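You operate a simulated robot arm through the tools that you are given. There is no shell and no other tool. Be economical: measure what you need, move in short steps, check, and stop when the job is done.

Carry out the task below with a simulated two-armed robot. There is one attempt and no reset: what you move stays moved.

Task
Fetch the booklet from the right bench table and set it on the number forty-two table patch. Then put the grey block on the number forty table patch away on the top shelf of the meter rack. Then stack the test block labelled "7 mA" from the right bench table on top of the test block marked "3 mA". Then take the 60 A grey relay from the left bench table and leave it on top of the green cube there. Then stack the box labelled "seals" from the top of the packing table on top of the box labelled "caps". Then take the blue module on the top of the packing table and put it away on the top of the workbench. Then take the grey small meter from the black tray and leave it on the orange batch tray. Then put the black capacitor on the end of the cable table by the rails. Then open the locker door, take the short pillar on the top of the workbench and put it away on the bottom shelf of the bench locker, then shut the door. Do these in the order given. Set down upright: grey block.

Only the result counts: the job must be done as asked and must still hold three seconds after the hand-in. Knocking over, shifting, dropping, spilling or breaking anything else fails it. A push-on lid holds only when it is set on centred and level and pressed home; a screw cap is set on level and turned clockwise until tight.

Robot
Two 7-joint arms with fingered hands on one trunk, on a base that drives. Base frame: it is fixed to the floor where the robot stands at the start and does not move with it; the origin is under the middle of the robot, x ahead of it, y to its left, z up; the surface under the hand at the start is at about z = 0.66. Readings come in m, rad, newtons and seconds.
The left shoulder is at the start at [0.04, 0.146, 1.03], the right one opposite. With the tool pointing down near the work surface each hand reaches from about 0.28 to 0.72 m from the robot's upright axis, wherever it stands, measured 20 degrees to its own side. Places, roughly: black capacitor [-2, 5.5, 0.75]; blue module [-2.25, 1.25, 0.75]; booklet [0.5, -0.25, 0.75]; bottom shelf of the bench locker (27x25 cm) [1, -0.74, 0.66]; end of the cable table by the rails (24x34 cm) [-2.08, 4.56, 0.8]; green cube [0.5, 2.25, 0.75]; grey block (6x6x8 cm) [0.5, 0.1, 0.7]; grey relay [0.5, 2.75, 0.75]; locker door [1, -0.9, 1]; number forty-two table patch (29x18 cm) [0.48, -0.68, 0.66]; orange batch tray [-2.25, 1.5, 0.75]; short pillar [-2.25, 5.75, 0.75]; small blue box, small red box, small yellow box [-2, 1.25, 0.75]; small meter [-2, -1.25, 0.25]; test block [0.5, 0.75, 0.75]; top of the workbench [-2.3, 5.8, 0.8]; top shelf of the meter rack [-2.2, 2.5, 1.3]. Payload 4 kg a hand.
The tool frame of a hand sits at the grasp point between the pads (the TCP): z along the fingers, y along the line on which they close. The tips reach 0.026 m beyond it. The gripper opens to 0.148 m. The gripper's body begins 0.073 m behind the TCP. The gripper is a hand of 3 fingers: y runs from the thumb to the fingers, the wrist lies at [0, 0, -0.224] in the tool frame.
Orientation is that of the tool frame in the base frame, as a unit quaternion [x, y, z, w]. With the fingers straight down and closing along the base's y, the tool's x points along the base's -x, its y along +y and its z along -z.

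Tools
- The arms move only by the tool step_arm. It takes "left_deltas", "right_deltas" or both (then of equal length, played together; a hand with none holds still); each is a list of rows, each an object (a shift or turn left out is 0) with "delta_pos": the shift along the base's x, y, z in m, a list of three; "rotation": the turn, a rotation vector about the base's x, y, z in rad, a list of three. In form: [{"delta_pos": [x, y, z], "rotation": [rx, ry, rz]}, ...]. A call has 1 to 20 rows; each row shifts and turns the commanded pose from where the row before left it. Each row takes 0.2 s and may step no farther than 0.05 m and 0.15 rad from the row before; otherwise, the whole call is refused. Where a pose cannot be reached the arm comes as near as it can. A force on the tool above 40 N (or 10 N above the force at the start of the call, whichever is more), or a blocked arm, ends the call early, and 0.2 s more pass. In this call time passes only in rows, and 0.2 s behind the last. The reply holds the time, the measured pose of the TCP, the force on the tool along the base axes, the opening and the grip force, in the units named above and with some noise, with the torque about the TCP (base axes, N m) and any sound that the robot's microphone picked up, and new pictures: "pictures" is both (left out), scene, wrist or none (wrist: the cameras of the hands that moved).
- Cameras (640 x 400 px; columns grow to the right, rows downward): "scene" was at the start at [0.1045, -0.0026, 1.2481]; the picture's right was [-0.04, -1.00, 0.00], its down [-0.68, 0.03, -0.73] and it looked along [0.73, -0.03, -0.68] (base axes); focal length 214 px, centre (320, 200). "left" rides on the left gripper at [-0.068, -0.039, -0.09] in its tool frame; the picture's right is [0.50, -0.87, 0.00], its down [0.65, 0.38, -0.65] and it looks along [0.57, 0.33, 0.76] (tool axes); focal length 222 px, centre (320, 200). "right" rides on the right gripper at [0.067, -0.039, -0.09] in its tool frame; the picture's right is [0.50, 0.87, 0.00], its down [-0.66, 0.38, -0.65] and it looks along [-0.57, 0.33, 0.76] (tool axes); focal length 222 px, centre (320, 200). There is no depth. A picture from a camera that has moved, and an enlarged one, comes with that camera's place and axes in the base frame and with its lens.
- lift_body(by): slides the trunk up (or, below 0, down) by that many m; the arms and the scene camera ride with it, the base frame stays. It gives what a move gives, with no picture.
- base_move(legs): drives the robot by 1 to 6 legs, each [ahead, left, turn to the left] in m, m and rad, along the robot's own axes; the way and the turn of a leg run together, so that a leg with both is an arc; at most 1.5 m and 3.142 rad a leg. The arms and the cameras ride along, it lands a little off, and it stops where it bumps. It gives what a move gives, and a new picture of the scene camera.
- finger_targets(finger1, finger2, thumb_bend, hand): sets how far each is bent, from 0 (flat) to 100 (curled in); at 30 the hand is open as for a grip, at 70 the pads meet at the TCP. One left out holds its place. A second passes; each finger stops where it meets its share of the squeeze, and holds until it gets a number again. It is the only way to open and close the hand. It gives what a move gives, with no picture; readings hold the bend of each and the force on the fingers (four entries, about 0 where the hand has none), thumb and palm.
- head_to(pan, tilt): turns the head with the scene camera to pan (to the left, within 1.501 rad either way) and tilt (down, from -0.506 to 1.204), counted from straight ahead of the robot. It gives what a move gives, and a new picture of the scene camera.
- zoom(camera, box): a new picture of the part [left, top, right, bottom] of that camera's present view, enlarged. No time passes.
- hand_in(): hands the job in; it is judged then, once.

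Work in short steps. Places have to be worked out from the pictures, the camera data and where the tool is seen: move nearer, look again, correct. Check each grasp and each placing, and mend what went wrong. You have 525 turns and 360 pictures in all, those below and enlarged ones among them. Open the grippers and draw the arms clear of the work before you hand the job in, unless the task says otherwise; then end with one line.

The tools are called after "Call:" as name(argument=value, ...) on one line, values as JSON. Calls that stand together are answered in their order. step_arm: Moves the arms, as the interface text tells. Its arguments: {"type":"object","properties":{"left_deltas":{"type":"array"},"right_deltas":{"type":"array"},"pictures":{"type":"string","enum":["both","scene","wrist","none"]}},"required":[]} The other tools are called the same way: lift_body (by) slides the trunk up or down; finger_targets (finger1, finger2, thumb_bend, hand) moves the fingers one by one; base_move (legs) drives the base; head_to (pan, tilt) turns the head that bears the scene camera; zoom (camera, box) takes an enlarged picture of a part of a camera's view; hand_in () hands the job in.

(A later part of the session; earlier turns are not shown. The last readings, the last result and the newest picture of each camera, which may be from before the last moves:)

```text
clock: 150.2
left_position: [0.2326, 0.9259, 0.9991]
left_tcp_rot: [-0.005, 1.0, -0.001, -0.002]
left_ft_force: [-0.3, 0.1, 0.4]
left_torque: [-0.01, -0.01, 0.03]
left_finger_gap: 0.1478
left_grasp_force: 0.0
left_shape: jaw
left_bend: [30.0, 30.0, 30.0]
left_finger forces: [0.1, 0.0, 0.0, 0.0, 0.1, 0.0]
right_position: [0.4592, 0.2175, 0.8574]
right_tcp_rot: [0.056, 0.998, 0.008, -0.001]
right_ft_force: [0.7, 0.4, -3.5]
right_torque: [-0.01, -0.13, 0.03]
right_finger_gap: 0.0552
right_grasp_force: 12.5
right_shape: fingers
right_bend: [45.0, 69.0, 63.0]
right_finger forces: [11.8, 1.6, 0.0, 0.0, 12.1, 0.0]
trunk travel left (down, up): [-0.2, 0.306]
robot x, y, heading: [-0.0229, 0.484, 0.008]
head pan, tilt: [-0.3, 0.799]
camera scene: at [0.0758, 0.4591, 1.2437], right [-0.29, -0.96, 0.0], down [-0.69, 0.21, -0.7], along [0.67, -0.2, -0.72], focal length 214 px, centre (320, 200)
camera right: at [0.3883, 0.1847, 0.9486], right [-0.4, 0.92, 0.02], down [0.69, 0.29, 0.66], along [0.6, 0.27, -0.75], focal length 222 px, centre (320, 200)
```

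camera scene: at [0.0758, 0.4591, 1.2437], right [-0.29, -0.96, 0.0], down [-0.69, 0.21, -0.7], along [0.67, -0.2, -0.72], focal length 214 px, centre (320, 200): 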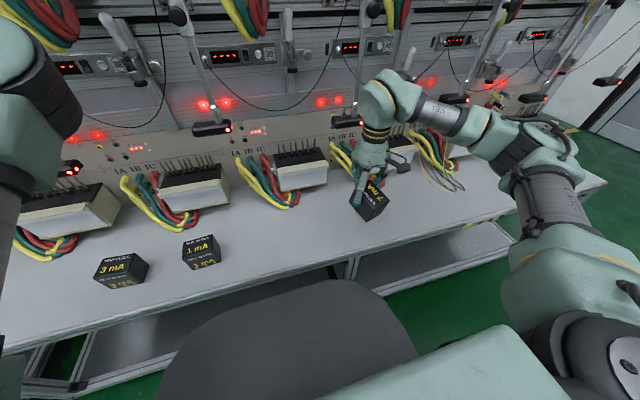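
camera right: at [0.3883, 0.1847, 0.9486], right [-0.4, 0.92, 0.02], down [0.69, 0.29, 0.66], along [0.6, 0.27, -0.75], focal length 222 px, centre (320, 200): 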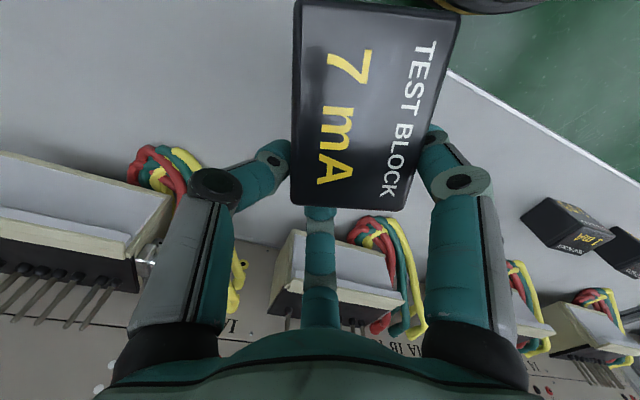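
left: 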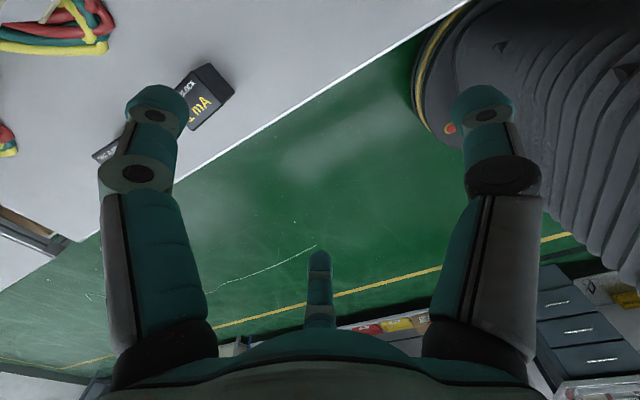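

The rotation worked. I'll set the block down on the free table just here and regrip it centred.

Call:
step_arm(right_deltas=[{"delta_pos": [0.03, 0, -0.03]}, {"delta_pos": [0, 0, -0.04]}, {"delta_pos": [0, 0, -0.04]}, {"delta_pos": [0, 0, -0.015]}], pictures="none")

Call:
step_arm(right_deltas=[{"delta_pos": [0, 0, -0.004]}, {"delta_pos": [0, 0, -0.003]}, {"delta_pos": [0, 0, -0.003]}], pictures="scene")

```text
clock: 151.2
left_position: [0.2329, 0.9268, 0.999]
left_tcp_rot: [-0.005, 1.0, 0.0, -0.002]
left_ft_force: [-0.5, 0.8, 0.4]
left_torque: [0.01, -0.04, -0.02]
left_finger_gap: 0.148
left_grasp_force: 0.1
left_shape: jaw
left_bend: [30.0, 30.0, 30.0]
left_finger forces: [0.0, 0.0, 0.0, 0.0, 0.1, 0.1]
right_position: [0.4894, 0.2206, 0.7302]
right_tcp_rot: [0.056, 0.998, 0.008, -0.001]
right_ft_force: [0.3, -0.8, -0.9]
right_torque: [-0.09, 0.04, -0.03]
right_finger_gap: 0.0551
right_grasp_force: 12.7
right_shape: fingers
right_bend: [45.0, 69.0, 63.0]
right_finger forces: [12.4, 1.4, 0.0, 0.1, 13.2, 0.0]
trunk travel left (down, up): [-0.2, 0.306]
robot x, y, heading: [-0.0225, 0.484, 0.01]
head pan, tilt: [-0.3, 0.799]
```

```text
clock: 152.0
left_position: [0.2328, 0.9256, 0.9989]
left_tcp_rot: [-0.005, 1.0, 0.0, -0.002]
left_ft_force: [0.0, 0.6, 0.0]
left_torque: [0.03, 0.02, -0.02]
left_finger_gap: 0.1481
left_grasp_force: 0.0
left_shape: jaw
left_bend: [30.0, 30.0, 30.0]
left_finger forces: [0.0, 0.0, 0.0, 0.1, 0.0, 0.0]
right_position: [0.4898, 0.2203, 0.722]
right_tcp_rot: [0.057, 0.998, 0.007, -0.001]
right_ft_force: [1.5, 1.0, 2.9]
right_torque: [0.12, 0.26, -0.12]
right_finger_gap: 0.0553
right_grasp_force: 12.4
right_shape: fingers
right_bend: [45.0, 68.0, 63.0]
right_finger forces: [12.3, 1.4, 0.0, 0.0, 12.2, 0.0]
trunk travel left (down, up): [-0.2, 0.306]
robot x, y, heading: [-0.0234, 0.4809, 0.008]
head pan, tilt: [-0.3, 0.799]
camera scene: at [0.0756, 0.4595, 1.2437], right [-0.29, -0.96, 0.0], down [-0.69, 0.21, -0.7], along [0.67, -0.2, -0.72], focal length 214 px, centre (320, 200)
```

scene: 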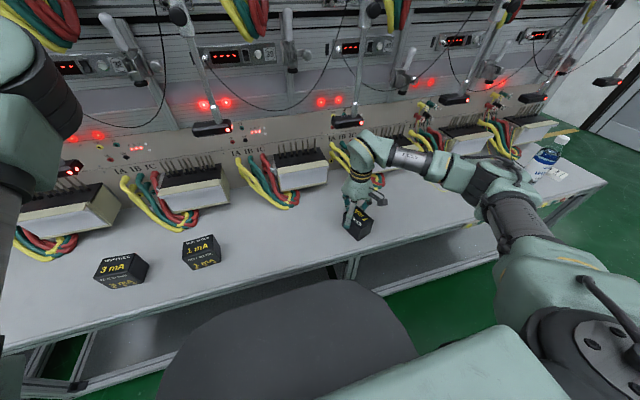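

The block touches the table. I'll open and lift to view it.

Call:
finger_targets(hand="right", finger1=30, finger2=30, thumb_bend=30)

Call:
step_arm(right_deltas=[{"delta_pos": [0, 0, 0.04]}, {"delta_pos": [0, 0, 0.05]}, {"delta_pos": [0, 0, 0.05]}], pictures="both")

```text
clock: 153.0
left_position: [0.2328, 0.9256, 0.9997]
left_tcp_rot: [-0.006, 1.0, 0.001, -0.001]
left_ft_force: [-0.3, 0.5, 0.1]
left_torque: [0.02, 0.02, -0.01]
left_finger_gap: 0.1481
left_grasp_force: 0.1
left_shape: jaw
left_bend: [30.0, 30.0, 30.0]
left_finger forces: [0.0, 0.2, 0.0, 0.0, 0.1, 0.0]
right_position: [0.4895, 0.2184, 0.722]
right_tcp_rot: [0.057, 0.998, 0.008, -0.001]
right_ft_force: [-0.5, -0.4, 0.1]
right_torque: [-0.01, 0.05, 0.01]
right_finger_gap: 0.1267
right_grasp_force: 0.1
right_shape: fingers
right_bend: [30.0, 30.0, 30.0]
right_finger forces: [0.1, 0.1, 0.0, 0.0, 0.0, 0.0]
trunk travel left (down, up): [-0.2, 0.306]
robot x, y, heading: [-0.0285, 0.4809, 0.013]
head pan, tilt: [-0.3, 0.799]
```

```text
clock: 153.8
left_position: [0.2324, 0.9271, 0.9983]
left_tcp_rot: [-0.005, 1.0, 0.0, -0.001]
left_ft_force: [-0.1, 0.0, -0.9]
left_torque: [0.02, 0.0, 0.02]
left_finger_gap: 0.1478
left_grasp_force: 0.0
left_shape: jaw
left_bend: [30.0, 30.0, 30.0]
left_finger forces: [0.1, 0.0, 0.1, 0.1, 0.1, 0.1]
right_position: [0.4912, 0.2176, 0.8612]
right_tcp_rot: [0.057, 0.998, 0.008, -0.002]
right_ft_force: [-0.2, 0.4, 0.5]
right_torque: [0.01, 0.0, 0.0]
right_finger_gap: 0.1267
right_grasp_force: 0.2
right_shape: fingers
right_bend: [30.0, 30.0, 30.0]
right_finger forces: [0.1, 0.0, 0.1, 0.0, 0.0, 0.1]
trunk travel left (down, up): [-0.2, 0.306]
robot x, y, heading: [-0.0259, 0.4802, 0.008]
head pan, tilt: [-0.3, 0.799]
camera scene: at [0.075, 0.4598, 1.2438], right [-0.29, -0.96, 0.0], down [-0.69, 0.21, -0.7], along [0.67, -0.2, -0.72], focal length 214 px, centre (320, 200)
camera right: at [0.4211, 0.1849, 0.9523], right [-0.4, 0.92, 0.02], down [0.7, 0.29, 0.66], along [0.6, 0.27, -0.75], focal length 222 px, centre (320, 200)
```

scene: 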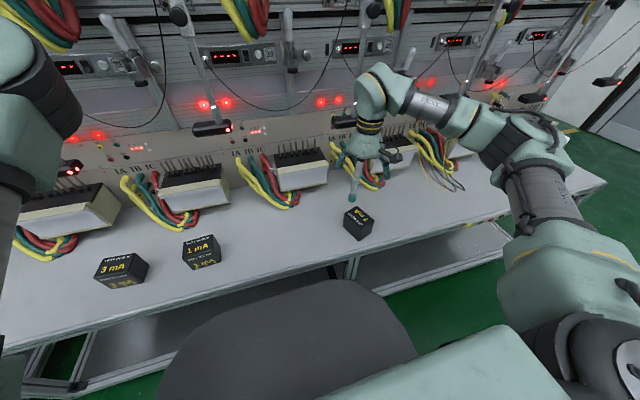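
right: 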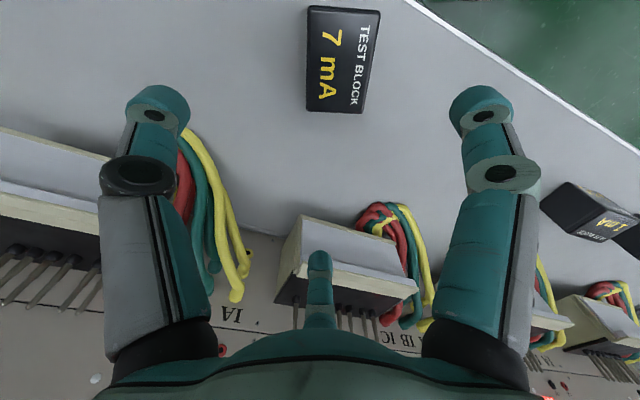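

The block is now at (0.451, 0.221) with its long side about 0.37 rad from x. I'll turn the hand to match and centre over it.

Call:
step_arm(right_deltas=[{"delta_pos": [-0.011, 0.002, -0.02], "rotation": [0, 0, 0.125]}, {"delta_pos": [-0.011, 0.002, -0.02], "rotation": [0, 0, 0.12]}, {"delta_pos": [-0.01, 0.002, -0.02], "rotation": [0, 0, 0.12]}, {"delta_pos": [-0.01, 0.001, -0.02], "rotation": [0, 0, 0.12]}], pictures="wrist")

```text
clock: 154.8
left_position: [0.2324, 0.9265, 0.9982]
left_tcp_rot: [-0.005, 1.0, 0.001, -0.002]
left_ft_force: [-0.7, 0.4, -0.3]
left_torque: [-0.01, -0.02, 0.02]
left_finger_gap: 0.1478
left_grasp_force: 0.0
left_shape: jaw
left_bend: [30.0, 30.0, 30.0]
left_finger forces: [0.0, 0.1, 0.0, 0.0, 0.1, 0.0]
right_position: [0.4482, 0.225, 0.782]
right_tcp_rot: [-0.186, 0.983, 0.007, -0.003]
right_ft_force: [-0.9, 0.5, -0.3]
right_torque: [0.05, -0.01, 0.0]
right_finger_gap: 0.1267
right_grasp_force: 0.0
right_shape: fingers
right_bend: [30.0, 30.0, 30.0]
right_finger forces: [0.0, 0.0, 0.0, 0.1, 0.0, 0.0]
trunk travel left (down, up): [-0.2, 0.306]
robot x, y, heading: [-0.0224, 0.4844, 0.008]
head pan, tilt: [-0.3, 0.799]
camera right: at [0.4012, 0.1628, 0.8723], right [-0.78, 0.62, 0.02], down [0.48, 0.58, 0.66], along [0.4, 0.52, -0.75], focal length 222 px, centre (320, 200)
```

right: 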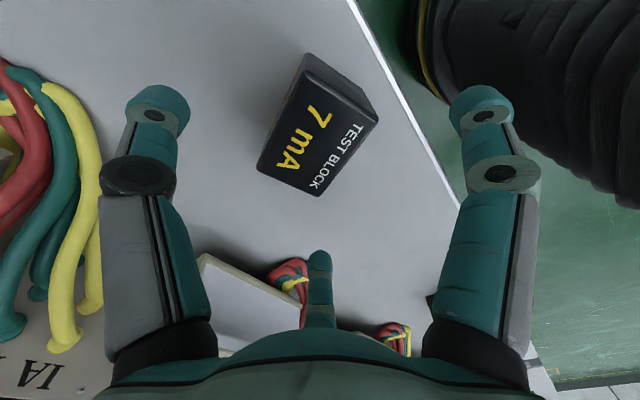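

Centred. I'll descend to z=0.708.

Call:
step_arm(right_deltas=[{"delta_pos": [0.001, 0, -0.04]}, {"delta_pos": [0, 0, -0.034]}], pictures="none")

Call:
finger_targets(hand="right", finger1=40, finger2=40, thumb_bend=48)

```text
clock: 155.4
left_position: [0.2339, 0.9254, 0.9981]
left_tcp_rot: [-0.005, 1.0, 0.001, -0.002]
left_ft_force: [-0.5, 0.3, 0.4]
left_torque: [-0.02, -0.02, -0.01]
left_finger_gap: 0.148
left_grasp_force: 0.0
left_shape: jaw
left_bend: [30.0, 30.0, 30.0]
left_finger forces: [0.0, 0.0, 0.1, 0.1, 0.0, 0.0]
right_position: [0.4473, 0.2256, 0.7076]
right_tcp_rot: [-0.185, 0.983, 0.007, -0.003]
right_ft_force: [0.1, 0.3, -0.1]
right_torque: [0.01, 0.0, 0.0]
right_finger_gap: 0.1265
right_grasp_force: 0.0
right_shape: fingers
right_bend: [30.0, 30.0, 30.0]
right_finger forces: [0.2, 0.0, 0.0, 0.0, 0.0, 0.0]
trunk travel left (down, up): [-0.2, 0.306]
robot x, y, heading: [-0.0206, 0.4831, 0.004]
head pan, tilt: [-0.3, 0.799]
```

```text
clock: 156.4
left_position: [0.2322, 0.9253, 0.9991]
left_tcp_rot: [-0.005, 1.0, 0.0, -0.002]
left_ft_force: [0.7, 0.3, 0.4]
left_torque: [-0.01, 0.04, -0.05]
left_finger_gap: 0.1477
left_grasp_force: 0.0
left_shape: jaw
left_bend: [30.0, 30.0, 30.0]
left_finger forces: [0.0, 0.1, 0.0, 0.0, 0.0, 0.1]
right_position: [0.446, 0.2249, 0.7081]
right_tcp_rot: [-0.185, 0.983, 0.007, -0.003]
right_ft_force: [0.2, 0.5, 0.1]
right_torque: [0.01, 0.02, 0.04]
right_finger_gap: 0.0828
right_grasp_force: 0.1
right_shape: fingers
right_bend: [40.0, 40.0, 48.0]
right_finger forces: [0.0, 0.0, 0.0, 0.0, 0.1, 0.0]
trunk travel left (down, up): [-0.2, 0.306]
robot x, y, heading: [-0.0233, 0.4803, 0.003]
head pan, tilt: [-0.3, 0.799]
```

Call:
finger_targets(hand="right", finger1=70, finger2=70, thumb_bend=70)

Call:
zoom(camera="right", box=[0, 0, 640, 400])

```text
clock: 157.4
left_position: [0.2328, 0.9264, 0.9995]
left_tcp_rot: [-0.005, 1.0, -0.001, -0.001]
left_ft_force: [0.7, 0.3, 1.0]
left_torque: [0.01, 0.0, -0.02]
left_finger_gap: 0.1477
left_grasp_force: 0.1
left_shape: jaw
left_bend: [30.0, 30.0, 30.0]
left_finger forces: [0.0, 0.0, 0.1, 0.0, 0.1, 0.0]
right_position: [0.4459, 0.2242, 0.7078]
right_tcp_rot: [-0.185, 0.983, 0.007, -0.004]
right_ft_force: [-0.8, -1.0, 0.4]
right_torque: [0.01, 0.05, 0.02]
right_finger_gap: 0.0531
right_grasp_force: 15.2
right_shape: fingers
right_bend: [47.0, 42.0, 61.0]
right_finger forces: [6.1, 11.2, 0.1, 0.0, 13.6, 0.0]
trunk travel left (down, up): [-0.2, 0.306]
robot x, y, heading: [-0.0228, 0.4789, 0.002]
head pan, tilt: [-0.3, 0.799]
```

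```text
1.00 times, centred on (320, 200) of right (not enlarged: the box is as wide or as high as the picture)
camera zoom: at [0.3994, 0.1619, 0.7986], right [-0.78, 0.63, 0.02], down [0.48, 0.58, 0.66], along [0.4, 0.52, -0.75], focal length 222 px, centre (320, 200)
```

zoom: 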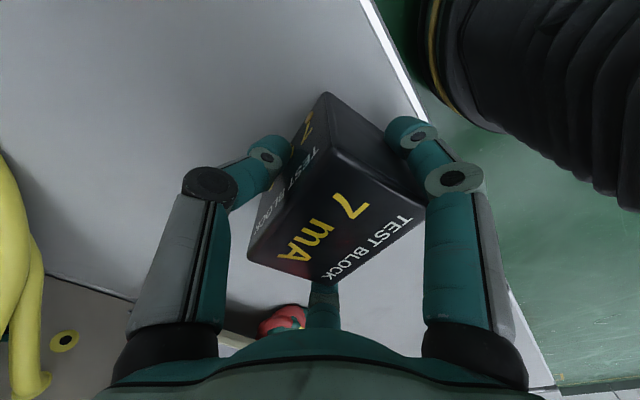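

Good centred grip. I'll lift and drive left toward the 3 mA block.

Call:
step_arm(right_deltas=[{"delta_pos": [0, 0, 0.04]}, {"delta_pos": [0, 0, 0.05]}, {"delta_pos": [0, 0, 0.05]}, {"delta_pos": [0, 0, 0.04]}], pictures="none")

Call:
base_move(legs=[[0, 0.58, 0]])

Call:
zoom(camera="right", box=[0, 0, 640, 400])

```text
clock: 158.4
left_position: [0.2326, 0.9262, 0.998]
left_tcp_rot: [-0.005, 1.0, 0.0, -0.002]
left_ft_force: [-0.7, 0.4, 0.0]
left_torque: [0.0, -0.03, -0.01]
left_finger_gap: 0.1478
left_grasp_force: 0.0
left_shape: jaw
left_bend: [30.0, 30.0, 30.0]
left_finger forces: [0.1, 0.0, 0.1, 0.0, 0.0, 0.0]
right_position: [0.4506, 0.2234, 0.8913]
right_tcp_rot: [-0.186, 0.983, 0.007, -0.004]
right_ft_force: [0.3, 0.4, -2.6]
right_torque: [-0.02, 0.01, 0.01]
right_finger_gap: 0.0528
right_grasp_force: 15.8
right_shape: fingers
right_bend: [48.0, 42.0, 61.0]
right_finger forces: [6.0, 11.3, 0.0, 0.0, 13.3, 0.1]
trunk travel left (down, up): [-0.2, 0.306]
robot x, y, heading: [-0.0205, 0.4799, 0.004]
head pan, tilt: [-0.3, 0.799]
```

```text
clock: 161.7
left_position: [0.229, 1.5125, 0.9979]
left_tcp_rot: [-0.004, 1.0, 0.0, -0.002]
left_ft_force: [0.1, 0.1, 0.2]
left_torque: [-0.03, -0.03, 0.01]
left_finger_gap: 0.1481
left_grasp_force: 0.1
left_shape: jaw
left_bend: [30.0, 30.0, 30.0]
left_finger forces: [0.0, 0.0, 0.1, 0.1, 0.1, 0.1]
right_position: [0.4454, 0.8081, 0.889]
right_tcp_rot: [-0.183, 0.983, 0.007, -0.003]
right_ft_force: [0.4, 0.3, -2.7]
right_torque: [-0.04, -0.01, 0.02]
right_finger_gap: 0.053
right_grasp_force: 15.2
right_shape: fingers
right_bend: [48.0, 42.0, 61.0]
right_finger forces: [6.1, 11.2, 0.0, 0.0, 13.2, 0.1]
trunk travel left (down, up): [-0.2, 0.306]
robot x, y, heading: [-0.0281, 1.0687, 0.011]
head pan, tilt: [-0.3, 0.799]
camera scene: at [0.071, 1.0453, 1.2437], right [-0.29, -0.96, 0.0], down [-0.69, 0.21, -0.7], along [0.67, -0.2, -0.72], focal length 214 px, centre (320, 200)
```

scene: 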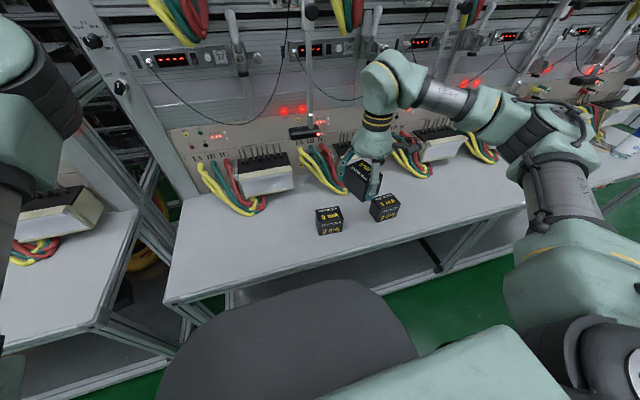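

```text
1.00 times, centred on (320, 200) of right (not enlarged: the box is as wide or as high as the picture)
camera zoom: at [0.3987, 0.7467, 0.9807], right [-0.78, 0.63, 0.02], down [0.48, 0.58, 0.66], along [0.4, 0.52, -0.75], focal length 222 px, centre (320, 200)
```

zoom: 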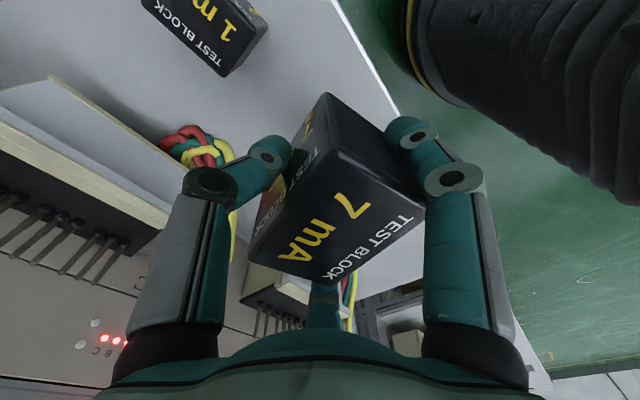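

I'll zoom on the 3 mA block to locate it accurately.

Call:
head_to(pan=-0.3, tilt=0.9)

Call:
zoom(camera="scene", box=[280, 130, 440, 230])

```text
clock: 162.4
left_position: [0.2297, 1.5119, 0.9985]
left_tcp_rot: [-0.003, 1.0, 0.0, -0.001]
left_ft_force: [-0.5, 0.3, 0.4]
left_torque: [0.02, 0.0, -0.01]
left_finger_gap: 0.148
left_grasp_force: 0.0
left_shape: jaw
left_bend: [30.0, 30.0, 30.0]
left_finger forces: [0.0, 0.0, 0.1, 0.0, 0.1, 0.0]
right_position: [0.4462, 0.8086, 0.8883]
right_tcp_rot: [-0.183, 0.983, 0.007, -0.004]
right_ft_force: [-0.6, -0.4, -3.7]
right_torque: [-0.03, -0.01, 0.0]
right_finger_gap: 0.0526
right_grasp_force: 15.8
right_shape: fingers
right_bend: [48.0, 42.0, 61.0]
right_finger forces: [6.1, 11.2, 0.0, 0.1, 13.3, 0.0]
trunk travel left (down, up): [-0.2, 0.306]
robot x, y, heading: [-0.0288, 1.0692, 0.006]
head pan, tilt: [-0.3, 0.901]
camera scene: at [0.066, 1.0467, 1.2358], right [-0.29, -0.96, 0.0], down [-0.75, 0.23, -0.62], along [0.59, -0.18, -0.78], focal length 214 px, centre (320, 200)
```

scene: 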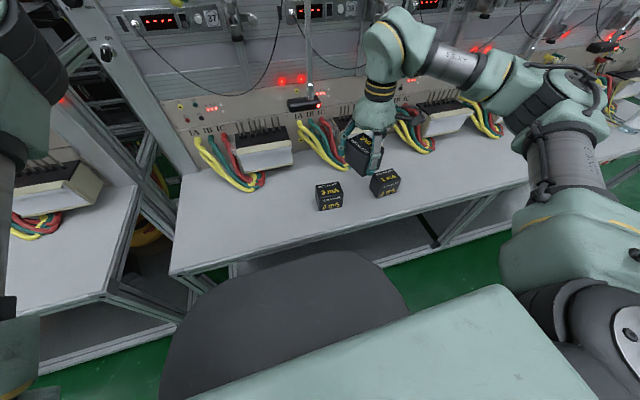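

```text
4.00 times, centred on (360, 180) of scene
camera zoom: at [0.066, 1.0467, 1.2358], right [-0.29, -0.96, 0.0], down [-0.75, 0.23, -0.62], along [0.59, -0.18, -0.78], focal length 858 px, centre (160, 280)
```

zoom: 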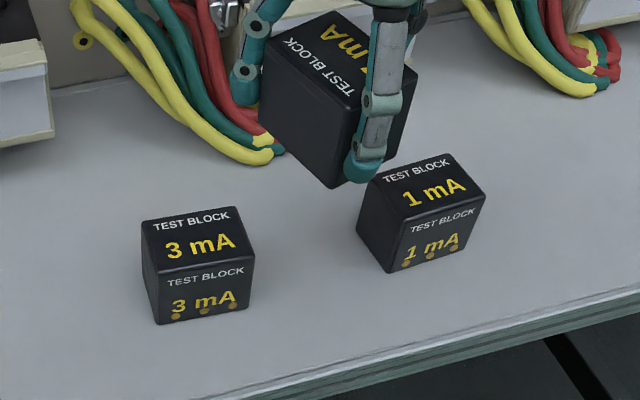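

The 3 mA block's top is centred at (0.487, 0.888), turned about -0.095 rad. I'll turn the held block square to it and bring it above.

Call:
step_arm(right_deltas=[{"delta_pos": [0.008, 0.018, 0], "rotation": [0, 0, -0.12]}, {"delta_pos": [0.008, 0.018, 0], "rotation": [0, 0, -0.12]}, {"delta_pos": [0.008, 0.018, -0.02], "rotation": [0, 0, -0.12]}, {"delta_pos": [0.008, 0.016, -0.03], "rotation": [0, 0, -0.105]}, {"delta_pos": [0, 0, -0.03]}])

Call:
zoom(camera="scene", box=[280, 130, 440, 230])

```text
clock: 163.6
left_position: [0.2301, 1.5116, 0.9992]
left_tcp_rot: [-0.004, 1.0, 0.0, -0.002]
left_ft_force: [0.2, -0.4, -0.3]
left_torque: [0.01, 0.02, 0.0]
left_finger_gap: 0.1481
left_grasp_force: 0.0
left_shape: jaw
left_bend: [30.0, 30.0, 30.0]
left_finger forces: [0.0, 0.1, 0.1, 0.0, 0.1, 0.0]
right_position: [0.4779, 0.8769, 0.8087]
right_tcp_rot: [0.05, 0.999, 0.009, -0.002]
right_ft_force: [0.4, -0.6, -3.2]
right_torque: [0.01, 0.05, -0.01]
right_finger_gap: 0.0523
right_grasp_force: 14.6
right_shape: fingers
right_bend: [48.0, 42.0, 61.0]
right_finger forces: [6.1, 10.8, 0.0, 0.0, 13.1, 0.0]
trunk travel left (down, up): [-0.2, 0.306]
robot x, y, heading: [-0.0286, 1.0623, 0.004]
head pan, tilt: [-0.3, 0.901]
camera scene: at [0.0661, 1.0459, 1.2358], right [-0.29, -0.96, 0.0], down [-0.75, 0.23, -0.62], along [0.59, -0.18, -0.78], focal length 214 px, centre (320, 200)
camera right: at [0.4081, 0.8434, 0.9001], right [-0.41, 0.91, 0.02], down [0.69, 0.3, 0.66], along [0.59, 0.28, -0.75], focal length 222 px, centre (320, 200)
```

scene: 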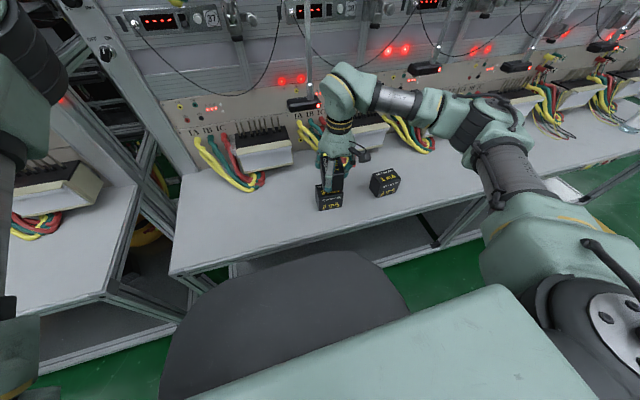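
right: 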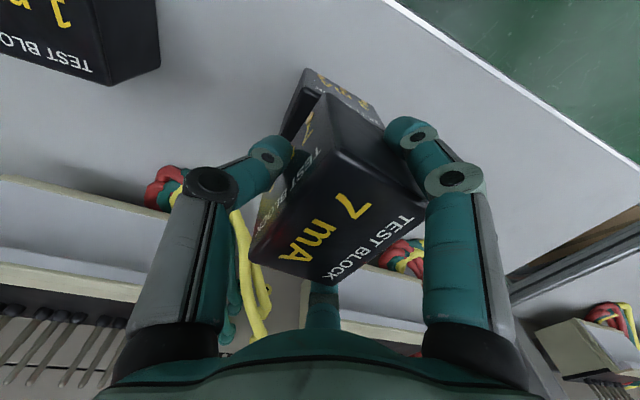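

```text
4.00 times, centred on (360, 180) of scene
camera zoom: at [0.0661, 1.0459, 1.2358], right [-0.29, -0.96, 0.0], down [-0.75, 0.23, -0.62], along [0.59, -0.18, -0.78], focal length 858 px, centre (160, 280)
```

zoom: 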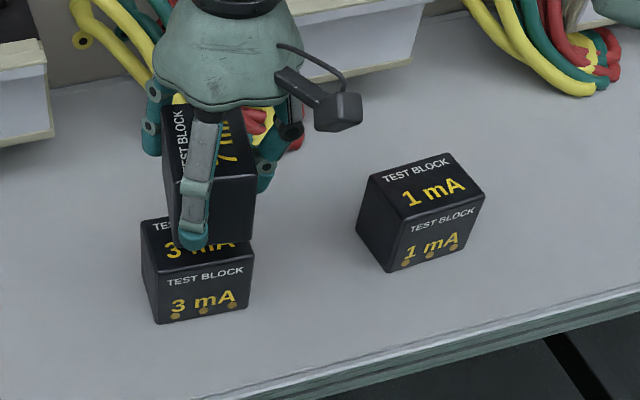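

Its position is right (centre 0.487, 0.888). I'll lower the remaining 3.9 cm gently.

Call:
step_arm(right_deltas=[{"delta_pos": [0, 0, -0.025]}, {"delta_pos": [0, 0, -0.008]}, {"delta_pos": [0, 0, -0.003]}], pictures="none")

Call:
step_arm(right_deltas=[{"delta_pos": [0, 0, -0.002]}, {"delta_pos": [0, 0, -0.002]}], pictures="none")

Call:
zoom(camera="scene", box=[280, 130, 440, 230])

```text
clock: 164.4
left_position: [0.2294, 1.5119, 0.998]
left_tcp_rot: [-0.003, 1.0, 0.001, -0.001]
left_ft_force: [-0.6, 0.3, -0.3]
left_torque: [0.01, 0.01, -0.01]
left_finger_gap: 0.148
left_grasp_force: 0.0
left_shape: jaw
left_bend: [30.0, 30.0, 30.0]
left_finger forces: [0.0, 0.0, 0.0, 0.0, 0.0, 0.1]
right_position: [0.4781, 0.8773, 0.7765]
right_tcp_rot: [0.049, 0.999, 0.008, -0.001]
right_ft_force: [0.0, -2.5, 5.1]
right_torque: [0.18, 0.01, 0.0]
right_finger_gap: 0.0491
right_grasp_force: 12.5
right_shape: fingers
right_bend: [47.0, 44.0, 64.0]
right_finger forces: [7.6, 6.5, 0.0, 0.0, 9.7, 0.0]
trunk travel left (down, up): [-0.2, 0.306]
robot x, y, heading: [-0.0298, 1.0637, 0.007]
head pan, tilt: [-0.3, 0.901]
```

```text
clock: 165.0
left_position: [0.2276, 1.5109, 0.9992]
left_tcp_rot: [-0.004, 1.0, 0.001, 0.0]
left_ft_force: [-0.5, -0.3, 0.2]
left_torque: [-0.02, -0.03, -0.01]
left_finger_gap: 0.1478
left_grasp_force: 0.1
left_shape: jaw
left_bend: [30.0, 30.0, 30.0]
left_finger forces: [0.0, 0.1, 0.0, 0.0, 0.1, 0.1]
right_position: [0.4774, 0.8772, 0.7705]
right_tcp_rot: [0.049, 0.999, 0.008, 0.001]
right_ft_force: [1.8, -6.2, 17.1]
right_torque: [-0.05, 0.01, 0.02]
right_finger_gap: 0.047
right_grasp_force: 13.2
right_shape: fingers
right_bend: [47.0, 45.0, 66.0]
right_finger forces: [6.9, 7.1, 0.0, 0.0, 12.4, 0.0]
trunk travel left (down, up): [-0.2, 0.306]
robot x, y, heading: [-0.0246, 1.0668, 0.003]
head pan, tilt: [-0.3, 0.901]
```

```text
4.00 times, centred on (360, 180) of scene
camera zoom: at [0.0638, 1.0464, 1.2361], right [-0.29, -0.96, 0.0], down [-0.75, 0.23, -0.62], along [0.6, -0.18, -0.78], focal length 858 px, centre (160, 280)
```

zoom: 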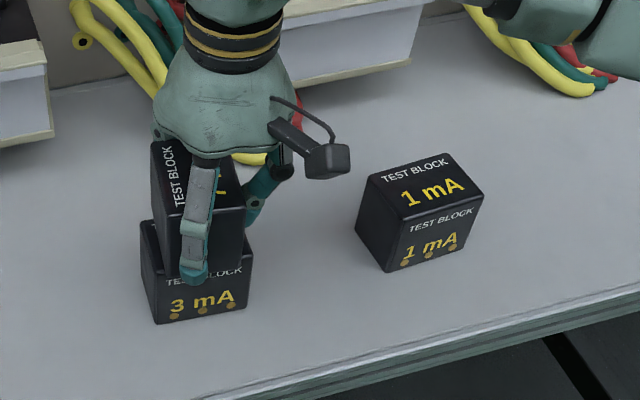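

The block is seated with firm contact. I'll ease up 1 mm and open.

Call:
step_arm(right_deltas=[{"delta_pos": [0, 0, 0.0015]}], pictures="none")

Call:
finger_targets(hand="right", finger1=40, finger2=38, thumb_bend=50)

Call:
zoom(camera="scene", box=[280, 130, 440, 230])

```text
clock: 165.4
left_position: [0.2281, 1.5121, 0.999]
left_tcp_rot: [-0.003, 1.0, 0.0, 0.0]
left_ft_force: [0.1, 0.4, 0.7]
left_torque: [0.03, -0.03, 0.0]
left_finger_gap: 0.1478
left_grasp_force: 0.1
left_shape: jaw
left_bend: [30.0, 30.0, 30.0]
left_finger forces: [0.0, 0.0, 0.0, 0.0, 0.0, 0.0]
right_position: [0.4782, 0.8783, 0.7716]
right_tcp_rot: [0.048, 0.999, 0.008, -0.001]
right_ft_force: [1.4, -5.6, 13.0]
right_torque: [-0.04, -0.06, -0.01]
right_finger_gap: 0.047
right_grasp_force: 12.7
right_shape: fingers
right_bend: [47.0, 45.0, 66.0]
right_finger forces: [6.9, 7.3, 0.0, 0.0, 11.5, 0.0]
trunk travel left (down, up): [-0.2, 0.306]
robot x, y, heading: [-0.0308, 1.0687, 0.011]
head pan, tilt: [-0.3, 0.901]
```

```text
clock: 166.4
left_position: [0.2293, 1.5107, 0.9986]
left_tcp_rot: [-0.003, 1.0, 0.0, -0.001]
left_ft_force: [0.3, -0.4, 0.4]
left_torque: [-0.01, -0.03, 0.01]
left_finger_gap: 0.1478
left_grasp_force: 0.0
left_shape: jaw
left_bend: [30.0, 30.0, 30.0]
left_finger forces: [0.1, 0.0, 0.0, 0.0, 0.0, 0.0]
right_position: [0.4773, 0.8785, 0.7718]
right_tcp_rot: [0.05, 0.999, 0.008, -0.002]
right_ft_force: [-0.3, 0.9, 0.6]
right_torque: [0.02, -0.02, -0.01]
right_finger_gap: 0.0785
right_grasp_force: 0.0
right_shape: fingers
right_bend: [40.0, 38.0, 50.0]
right_finger forces: [0.0, 0.0, 0.0, 0.0, 0.0, 0.1]
trunk travel left (down, up): [-0.2, 0.306]
robot x, y, heading: [-0.0285, 1.0677, 0.007]
head pan, tilt: [-0.3, 0.901]
```

```text
4.00 times, centred on (360, 180) of scene
camera zoom: at [0.0656, 1.0468, 1.2358], right [-0.29, -0.96, 0.0], down [-0.75, 0.23, -0.62], along [0.59, -0.18, -0.78], focal length 858 px, centre (160, 280)
```

zoom: 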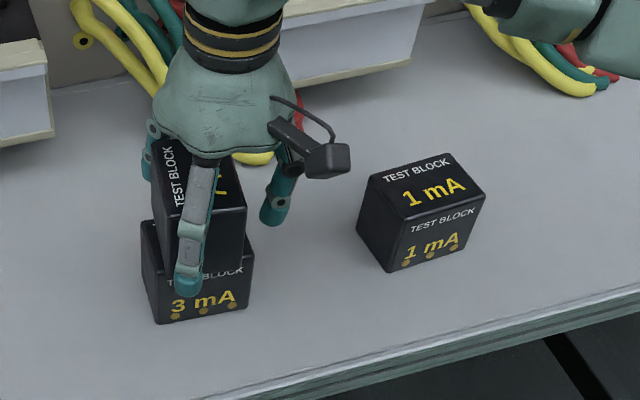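

Released with no force. I'll open fully and lift straight up, then look.

Call:
finger_targets(hand="right", finger1=32, finger2=32, thumb_bend=34)

Call:
step_arm(right_deltas=[{"delta_pos": [0, 0, 0.03]}, {"delta_pos": [0, 0, 0.05]}, {"delta_pos": [0, 0, 0.05]}, {"delta_pos": [0, 0, 0.05]}, {"delta_pos": [-0.03, 0, 0.04]}], pictures="wrist")

Call:
zoom(camera="scene", box=[240, 110, 480, 260])

```text
clock: 167.4
left_position: [0.2297, 1.5123, 0.9987]
left_tcp_rot: [-0.004, 1.0, 0.0, -0.001]
left_ft_force: [-1.0, 0.0, -0.3]
left_torque: [-0.02, -0.01, 0.0]
left_finger_gap: 0.1481
left_grasp_force: 0.1
left_shape: jaw
left_bend: [30.0, 30.0, 30.0]
left_finger forces: [0.0, 0.0, 0.1, 0.0, 0.0, 0.1]
right_position: [0.4771, 0.8773, 0.7702]
right_tcp_rot: [0.049, 0.999, 0.008, -0.002]
right_ft_force: [-0.2, -0.9, -0.2]
right_torque: [0.01, 0.01, 0.02]
right_finger_gap: 0.117
right_grasp_force: 0.1
right_shape: fingers
right_bend: [32.0, 32.0, 34.0]
right_finger forces: [0.1, 0.0, 0.0, 0.0, 0.0, 0.1]
trunk travel left (down, up): [-0.2, 0.306]
robot x, y, heading: [-0.0283, 1.072, 0.009]
head pan, tilt: [-0.3, 0.901]
```

```text
clock: 168.6
left_position: [0.2276, 1.5119, 0.9987]
left_tcp_rot: [-0.003, 1.0, 0.0, -0.001]
left_ft_force: [-0.5, -0.5, -0.3]
left_torque: [0.01, -0.05, 0.0]
left_finger_gap: 0.1479
left_grasp_force: 0.0
left_shape: jaw
left_bend: [30.0, 30.0, 30.0]
left_finger forces: [0.0, 0.0, 0.1, 0.0, 0.0, 0.1]
right_position: [0.4481, 0.8791, 0.9904]
right_tcp_rot: [0.048, 0.999, 0.008, -0.002]
right_ft_force: [-0.6, 0.3, 1.0]
right_torque: [0.02, 0.0, 0.01]
right_finger_gap: 0.1172
right_grasp_force: 0.0
right_shape: fingers
right_bend: [32.0, 32.0, 34.0]
right_finger forces: [0.0, 0.0, 0.1, 0.1, 0.0, 0.0]
trunk travel left (down, up): [-0.2, 0.306]
robot x, y, heading: [-0.0298, 1.0708, 0.01]
head pan, tilt: [-0.3, 0.901]
camera right: at [0.378, 0.8456, 1.0816], right [-0.41, 0.91, 0.02], down [0.69, 0.3, 0.66], along [0.59, 0.28, -0.75], focal length 222 px, centre (320, 200)
```

right: 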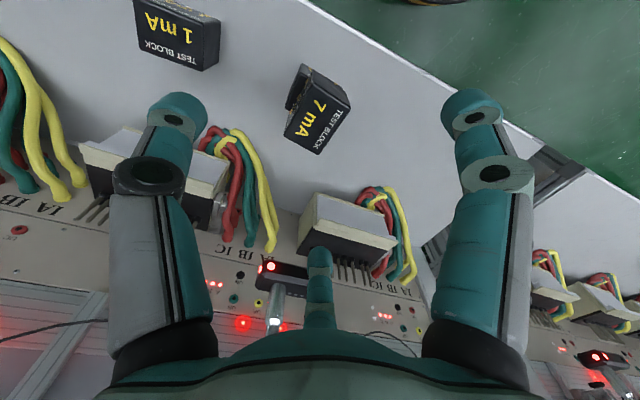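

```text
2.67 times, centred on (360, 185) of scene
camera zoom: at [0.064, 1.0468, 1.236], right [-0.29, -0.96, 0.0], down [-0.75, 0.23, -0.62], along [0.6, -0.18, -0.78], focal length 572 px, centre (213, 240)
```

zoom: 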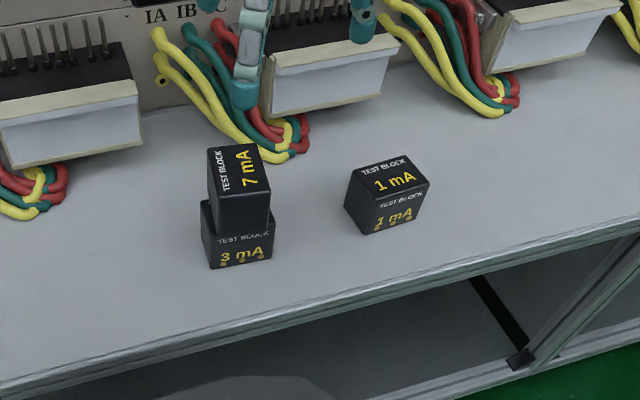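

The 7 mA block stands on the 3 mA block. Next I'll drive left to the left bench for the relay and green cube.

Call:
base_move(legs=[[-0.1, 0, 0], [0, 1.4, 0]])

Call:
head_to(pan=0, tilt=0.7)

```text
clock: 176.4
left_position: [0.1184, 2.9351, 0.9983]
left_tcp_rot: [-0.005, 1.0, 0.001, -0.002]
left_ft_force: [-0.4, -0.1, 0.8]
left_torque: [0.02, -0.01, 0.02]
left_finger_gap: 0.1479
left_grasp_force: 0.0
left_shape: jaw
left_bend: [30.0, 30.0, 30.0]
left_finger forces: [0.0, 0.0, 0.0, 0.0, 0.1, 0.0]
right_position: [0.3418, 2.3028, 0.9899]
right_tcp_rot: [0.047, 0.999, 0.008, -0.002]
right_ft_force: [-0.2, 0.6, 0.6]
right_torque: [0.0, 0.02, -0.05]
right_finger_gap: 0.1169
right_grasp_force: 0.0
right_shape: fingers
right_bend: [32.0, 32.0, 34.0]
right_finger forces: [0.0, 0.0, 0.0, 0.0, 0.0, 0.1]
trunk travel left (down, up): [-0.2, 0.306]
robot x, y, heading: [-0.1351, 2.4893, 0.012]
head pan, tilt: [-0.3, 0.901]
camera scene: at [-0.0434, 2.4695, 1.2358], right [-0.29, -0.96, 0.0], down [-0.75, 0.22, -0.62], along [0.59, -0.18, -0.78], focal length 214 px, centre (320, 200)
```

scene: 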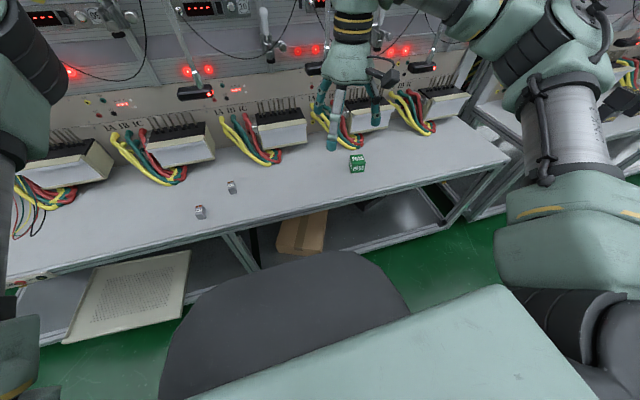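

```text
clock: 177.2
left_position: [0.1184, 2.9343, 0.9989]
left_tcp_rot: [-0.005, 1.0, 0.0, -0.001]
left_ft_force: [0.1, 0.2, 0.1]
left_torque: [0.02, -0.03, 0.01]
left_finger_gap: 0.1479
left_grasp_force: 0.0
left_shape: jaw
left_bend: [30.0, 30.0, 30.0]
left_finger forces: [0.0, 0.0, 0.0, 0.0, 0.0, 0.1]
right_position: [0.3408, 2.3026, 0.9899]
right_tcp_rot: [0.047, 0.999, 0.008, -0.002]
right_ft_force: [-1.1, -0.2, -0.6]
right_torque: [0.0, 0.0, 0.02]
right_finger_gap: 0.1172
right_grasp_force: 0.0
right_shape: fingers
right_bend: [32.0, 32.0, 34.0]
right_finger forces: [0.0, 0.0, 0.0, 0.0, 0.0, 0.0]
trunk travel left (down, up): [-0.2, 0.306]
robot x, y, heading: [-0.1374, 2.4931, 0.008]
head pan, tilt: [0.0, 0.7]
camera scene: at [-0.0308, 2.4916, 1.2519], right [0.01, -1.0, 0.0], down [-0.64, -0.01, -0.76], along [0.76, 0.01, -0.64], focal length 214 px, centre (320, 200)
```

scene: 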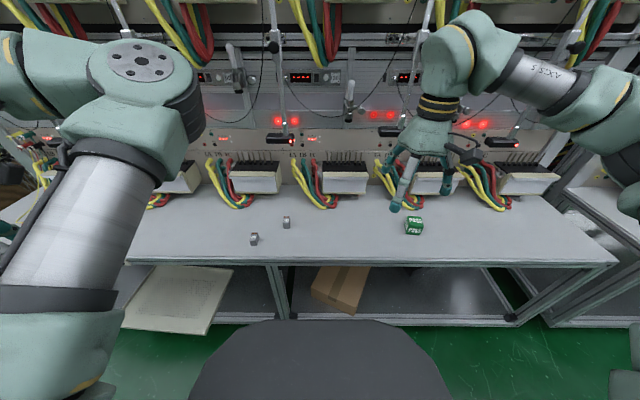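

Call:
zoom(camera="scene", box=[230, 195, 310, 245])

Call:
zoom(camera="scene", box=[380, 200, 460, 250])

```text
8.00 times, centred on (270, 220) of scene
camera zoom: at [-0.0308, 2.4916, 1.2519], right [0.01, -1.0, 0.0], down [-0.64, -0.01, -0.76], along [0.76, 0.01, -0.64], focal length 1716 px, centre (720, 40)
```

zoom: 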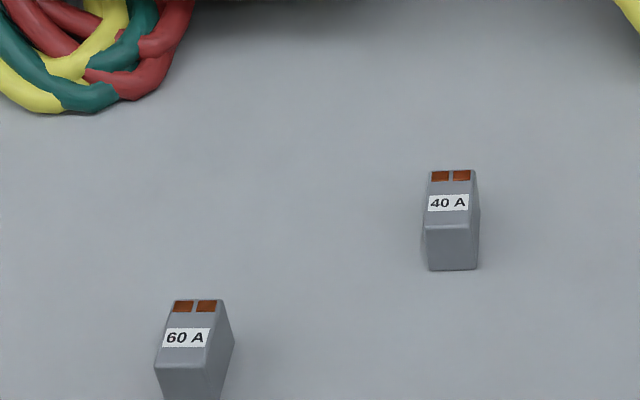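

```text
8.00 times, centred on (420, 225) of scene
camera zoom: at [-0.0308, 2.4916, 1.2519], right [0.01, -1.0, 0.0], down [-0.64, -0.01, -0.76], along [0.76, 0.01, -0.64], focal length 1716 px, centre (-480, 0)
```

zoom: 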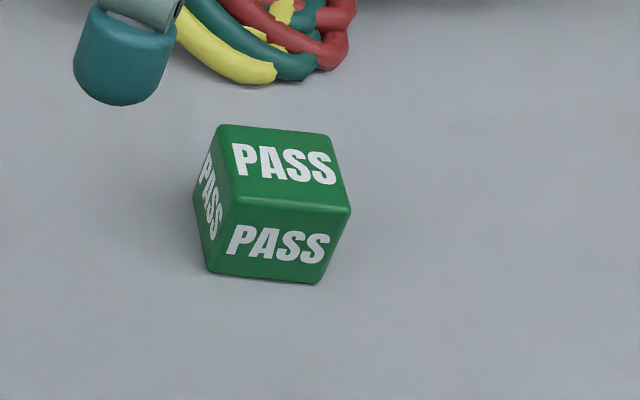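

The 60 A relay is the nearer one at about (0.435, 2.72); the green cube is at about (0.508, 2.156). I'll use the left hand: drive in 10 cm and bring it above the relay.

Call:
base_move(legs=[[0.1, 0, 0]])

Call:
step_arm(left_deltas=[{"delta_pos": [0.03, -0.03, -0.02]}, {"delta_pos": [0.03, -0.03, -0.02]}, {"delta_pos": [0.03, -0.03, -0.02]}, {"delta_pos": [0.03, -0.03, -0.02]}, {"delta_pos": [0.03, -0.03, -0.02]}, {"delta_pos": [0.03, -0.03, -0.02]}, {"delta_pos": [0.03, -0.03, -0.02]}])

```text
clock: 178.3
left_position: [0.2179, 2.9363, 0.999]
left_tcp_rot: [-0.006, 1.0, 0.0, -0.002]
left_ft_force: [1.3, 0.2, -0.8]
left_torque: [0.04, 0.04, 0.01]
left_finger_gap: 0.1479
left_grasp_force: 0.1
left_shape: jaw
left_bend: [30.0, 30.0, 30.0]
left_finger forces: [0.0, 0.1, 0.0, 0.0, 0.0, 0.0]
right_position: [0.4411, 2.306, 0.9902]
right_tcp_rot: [0.045, 0.999, 0.008, -0.002]
right_ft_force: [-0.3, -0.1, -0.7]
right_torque: [-0.02, 0.0, -0.02]
right_finger_gap: 0.1171
right_grasp_force: 0.0
right_shape: fingers
right_bend: [32.0, 32.0, 34.0]
right_finger forces: [0.0, 0.0, 0.0, 0.1, 0.1, 0.0]
trunk travel left (down, up): [-0.2, 0.306]
robot x, y, heading: [-0.0367, 2.4918, 0.015]
head pan, tilt: [0.0, 0.7]
camera scene: at [0.0692, 2.4932, 1.2519], right [0.01, -1.0, 0.0], down [-0.64, -0.01, -0.76], along [0.76, 0.01, -0.64], focal length 214 px, centre (320, 200)
```

scene: 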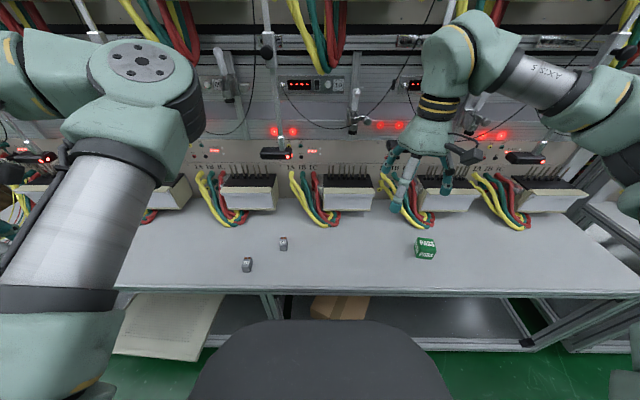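

```text
clock: 179.9
left_position: [0.3847, 2.8331, 0.9237]
left_tcp_rot: [-0.006, 1.0, 0.001, -0.001]
left_ft_force: [0.1, -0.2, -0.6]
left_torque: [0.01, 0.0, -0.02]
left_finger_gap: 0.1477
left_grasp_force: 0.0
left_shape: jaw
left_bend: [30.0, 30.0, 30.0]
left_finger forces: [0.1, 0.0, 0.1, 0.1, 0.0, 0.0]
left hand out of reach, approached as far as the arm can: row 4, 5, 6, 7
right_position: [0.4411, 2.3044, 0.9895]
right_tcp_rot: [0.045, 0.999, 0.008, -0.001]
right_ft_force: [0.2, -0.8, 0.5]
right_torque: [0.02, -0.02, 0.01]
right_finger_gap: 0.1173
right_grasp_force: 0.1
right_shape: fingers
right_bend: [32.0, 32.0, 34.0]
right_finger forces: [0.1, 0.0, 0.0, 0.0, 0.0, 0.0]
trunk travel left (down, up): [-0.2, 0.306]
robot x, y, heading: [-0.0399, 2.4899, 0.012]
head pan, tilt: [0.0, 0.7]
camera scene: at [0.0684, 2.4931, 1.252], right [0.01, -1.0, 0.0], down [-0.64, -0.01, -0.76], along [0.76, 0.01, -0.64], focal length 214 px, centre (320, 200)
camera left: at [0.4536, 2.7955, 1.0141], right [-0.49, -0.87, 0.0], down [-0.66, 0.37, 0.66], along [-0.57, 0.32, -0.75], focal length 222 px, centre (320, 200)
```

scene: 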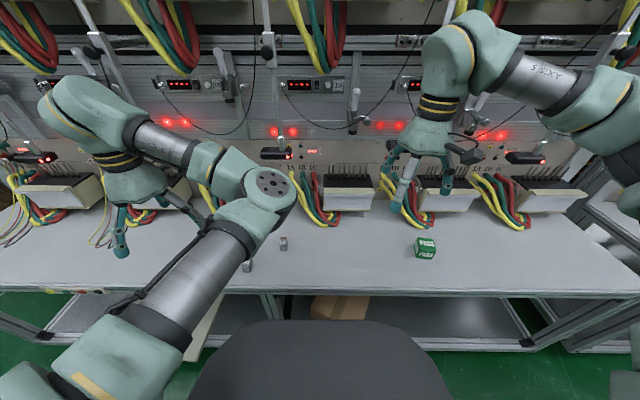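
left: 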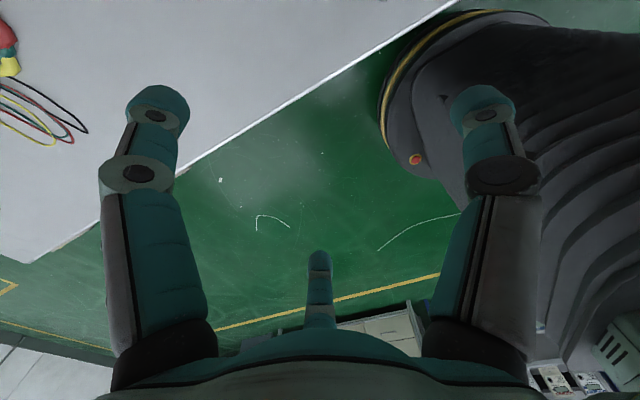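

The left arm is awkward in this pose, so I'll use the right hand. I'll tuck the left arm back and drive left so the right hand can reach the relay.

Call:
step_arm(left_deltas=[{"delta_pos": [-0.03, 0.03, 0.02]}, {"delta_pos": [-0.03, 0.03, 0.02]}, {"delta_pos": [-0.03, 0.03, 0.02]}, {"delta_pos": [-0.04, 0.02, 0.02]}, {"delta_pos": [-0.04, 0.0, 0.0]}], pictures="none")

Call:
base_move(legs=[[0, 0.42, -0.012]])

Call:
step_arm(right_deltas=[{"delta_pos": [0, 0, -0.04]}, {"delta_pos": [0, 0, -0.05]}, {"delta_pos": [0, 0, -0.05]}], pictures="wrist")

```text
clock: 181.1
left_position: [0.2186, 2.9449, 1.0079]
left_tcp_rot: [-0.006, 1.0, 0.0, -0.001]
left_ft_force: [-0.2, 0.2, -0.6]
left_torque: [-0.02, 0.0, 0.01]
left_finger_gap: 0.1479
left_grasp_force: 0.1
left_shape: jaw
left_bend: [30.0, 30.0, 30.0]
left_finger forces: [0.1, 0.0, 0.0, 0.1, 0.0, 0.1]
right_position: [0.4411, 2.3049, 0.9886]
right_tcp_rot: [0.046, 0.999, 0.007, -0.001]
right_ft_force: [0.0, -0.4, 0.7]
right_torque: [0.0, 0.01, 0.01]
right_finger_gap: 0.1174
right_grasp_force: 0.0
right_shape: fingers
right_bend: [32.0, 32.0, 34.0]
right_finger forces: [0.0, 0.0, 0.1, 0.0, 0.0, 0.0]
trunk travel left (down, up): [-0.2, 0.306]
robot x, y, heading: [-0.0393, 2.4927, 0.013]
head pan, tilt: [0.0, 0.7]
```

```text
clock: 183.7
left_position: [0.2229, 3.3536, 1.0094]
left_tcp_rot: [0.001, 1.0, 0.0, -0.001]
left_ft_force: [0.1, 1.0, -0.4]
left_torque: [0.0, -0.03, 0.03]
left_finger_gap: 0.1478
left_grasp_force: 0.1
left_shape: jaw
left_bend: [30.0, 30.0, 30.0]
left_finger forces: [0.0, 0.0, 0.1, 0.0, 0.0, 0.0]
right_position: [0.436, 2.7101, 0.9892]
right_tcp_rot: [0.052, 0.999, 0.008, -0.002]
right_ft_force: [0.2, 0.0, -0.2]
right_torque: [-0.02, -0.02, 0.05]
right_finger_gap: 0.1174
right_grasp_force: 0.1
right_shape: fingers
right_bend: [32.0, 32.0, 34.0]
right_finger forces: [0.0, 0.0, 0.0, 0.0, 0.0, 0.1]
trunk travel left (down, up): [-0.2, 0.306]
robot x, y, heading: [-0.0377, 2.9028, -0.002]
head pan, tilt: [0.0, 0.7]
camera scene: at [0.0665, 2.9035, 1.252], right [0.0, -1.0, 0.0], down [-0.64, 0.0, -0.76], along [0.76, 0.0, -0.64], focal length 214 px, centre (320, 200)
```

scene: 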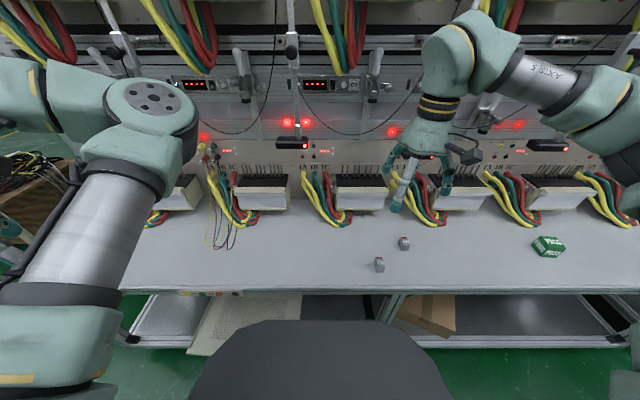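

```text
clock: 184.5
left_position: [0.2223, 3.3515, 1.0093]
left_tcp_rot: [0.001, 1.0, 0.001, -0.002]
left_ft_force: [-0.3, -0.1, 0.1]
left_torque: [0.02, 0.01, -0.02]
left_finger_gap: 0.148
left_grasp_force: 0.2
left_shape: jaw
left_bend: [30.0, 30.0, 30.0]
left_finger forces: [0.1, 0.0, 0.1, 0.1, 0.0, 0.1]
right_position: [0.4375, 2.7113, 0.8511]
right_tcp_rot: [0.052, 0.999, 0.009, -0.002]
right_ft_force: [0.5, -0.2, -0.3]
right_torque: [0.02, -0.01, -0.04]
right_finger_gap: 0.1173
right_grasp_force: 0.1
right_shape: fingers
right_bend: [32.0, 32.0, 34.0]
right_finger forces: [0.1, 0.0, 0.0, 0.1, 0.1, 0.1]
trunk travel left (down, up): [-0.2, 0.306]
robot x, y, heading: [-0.0401, 2.9009, -0.002]
head pan, tilt: [0.0, 0.7]
camera right: at [0.368, 2.6774, 0.9423], right [-0.41, 0.91, 0.02], down [0.69, 0.3, 0.66], along [0.6, 0.28, -0.75], focal length 222 px, centre (320, 200)
```

right: 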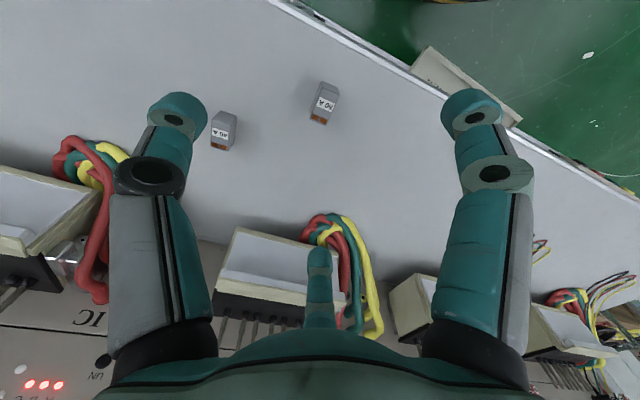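

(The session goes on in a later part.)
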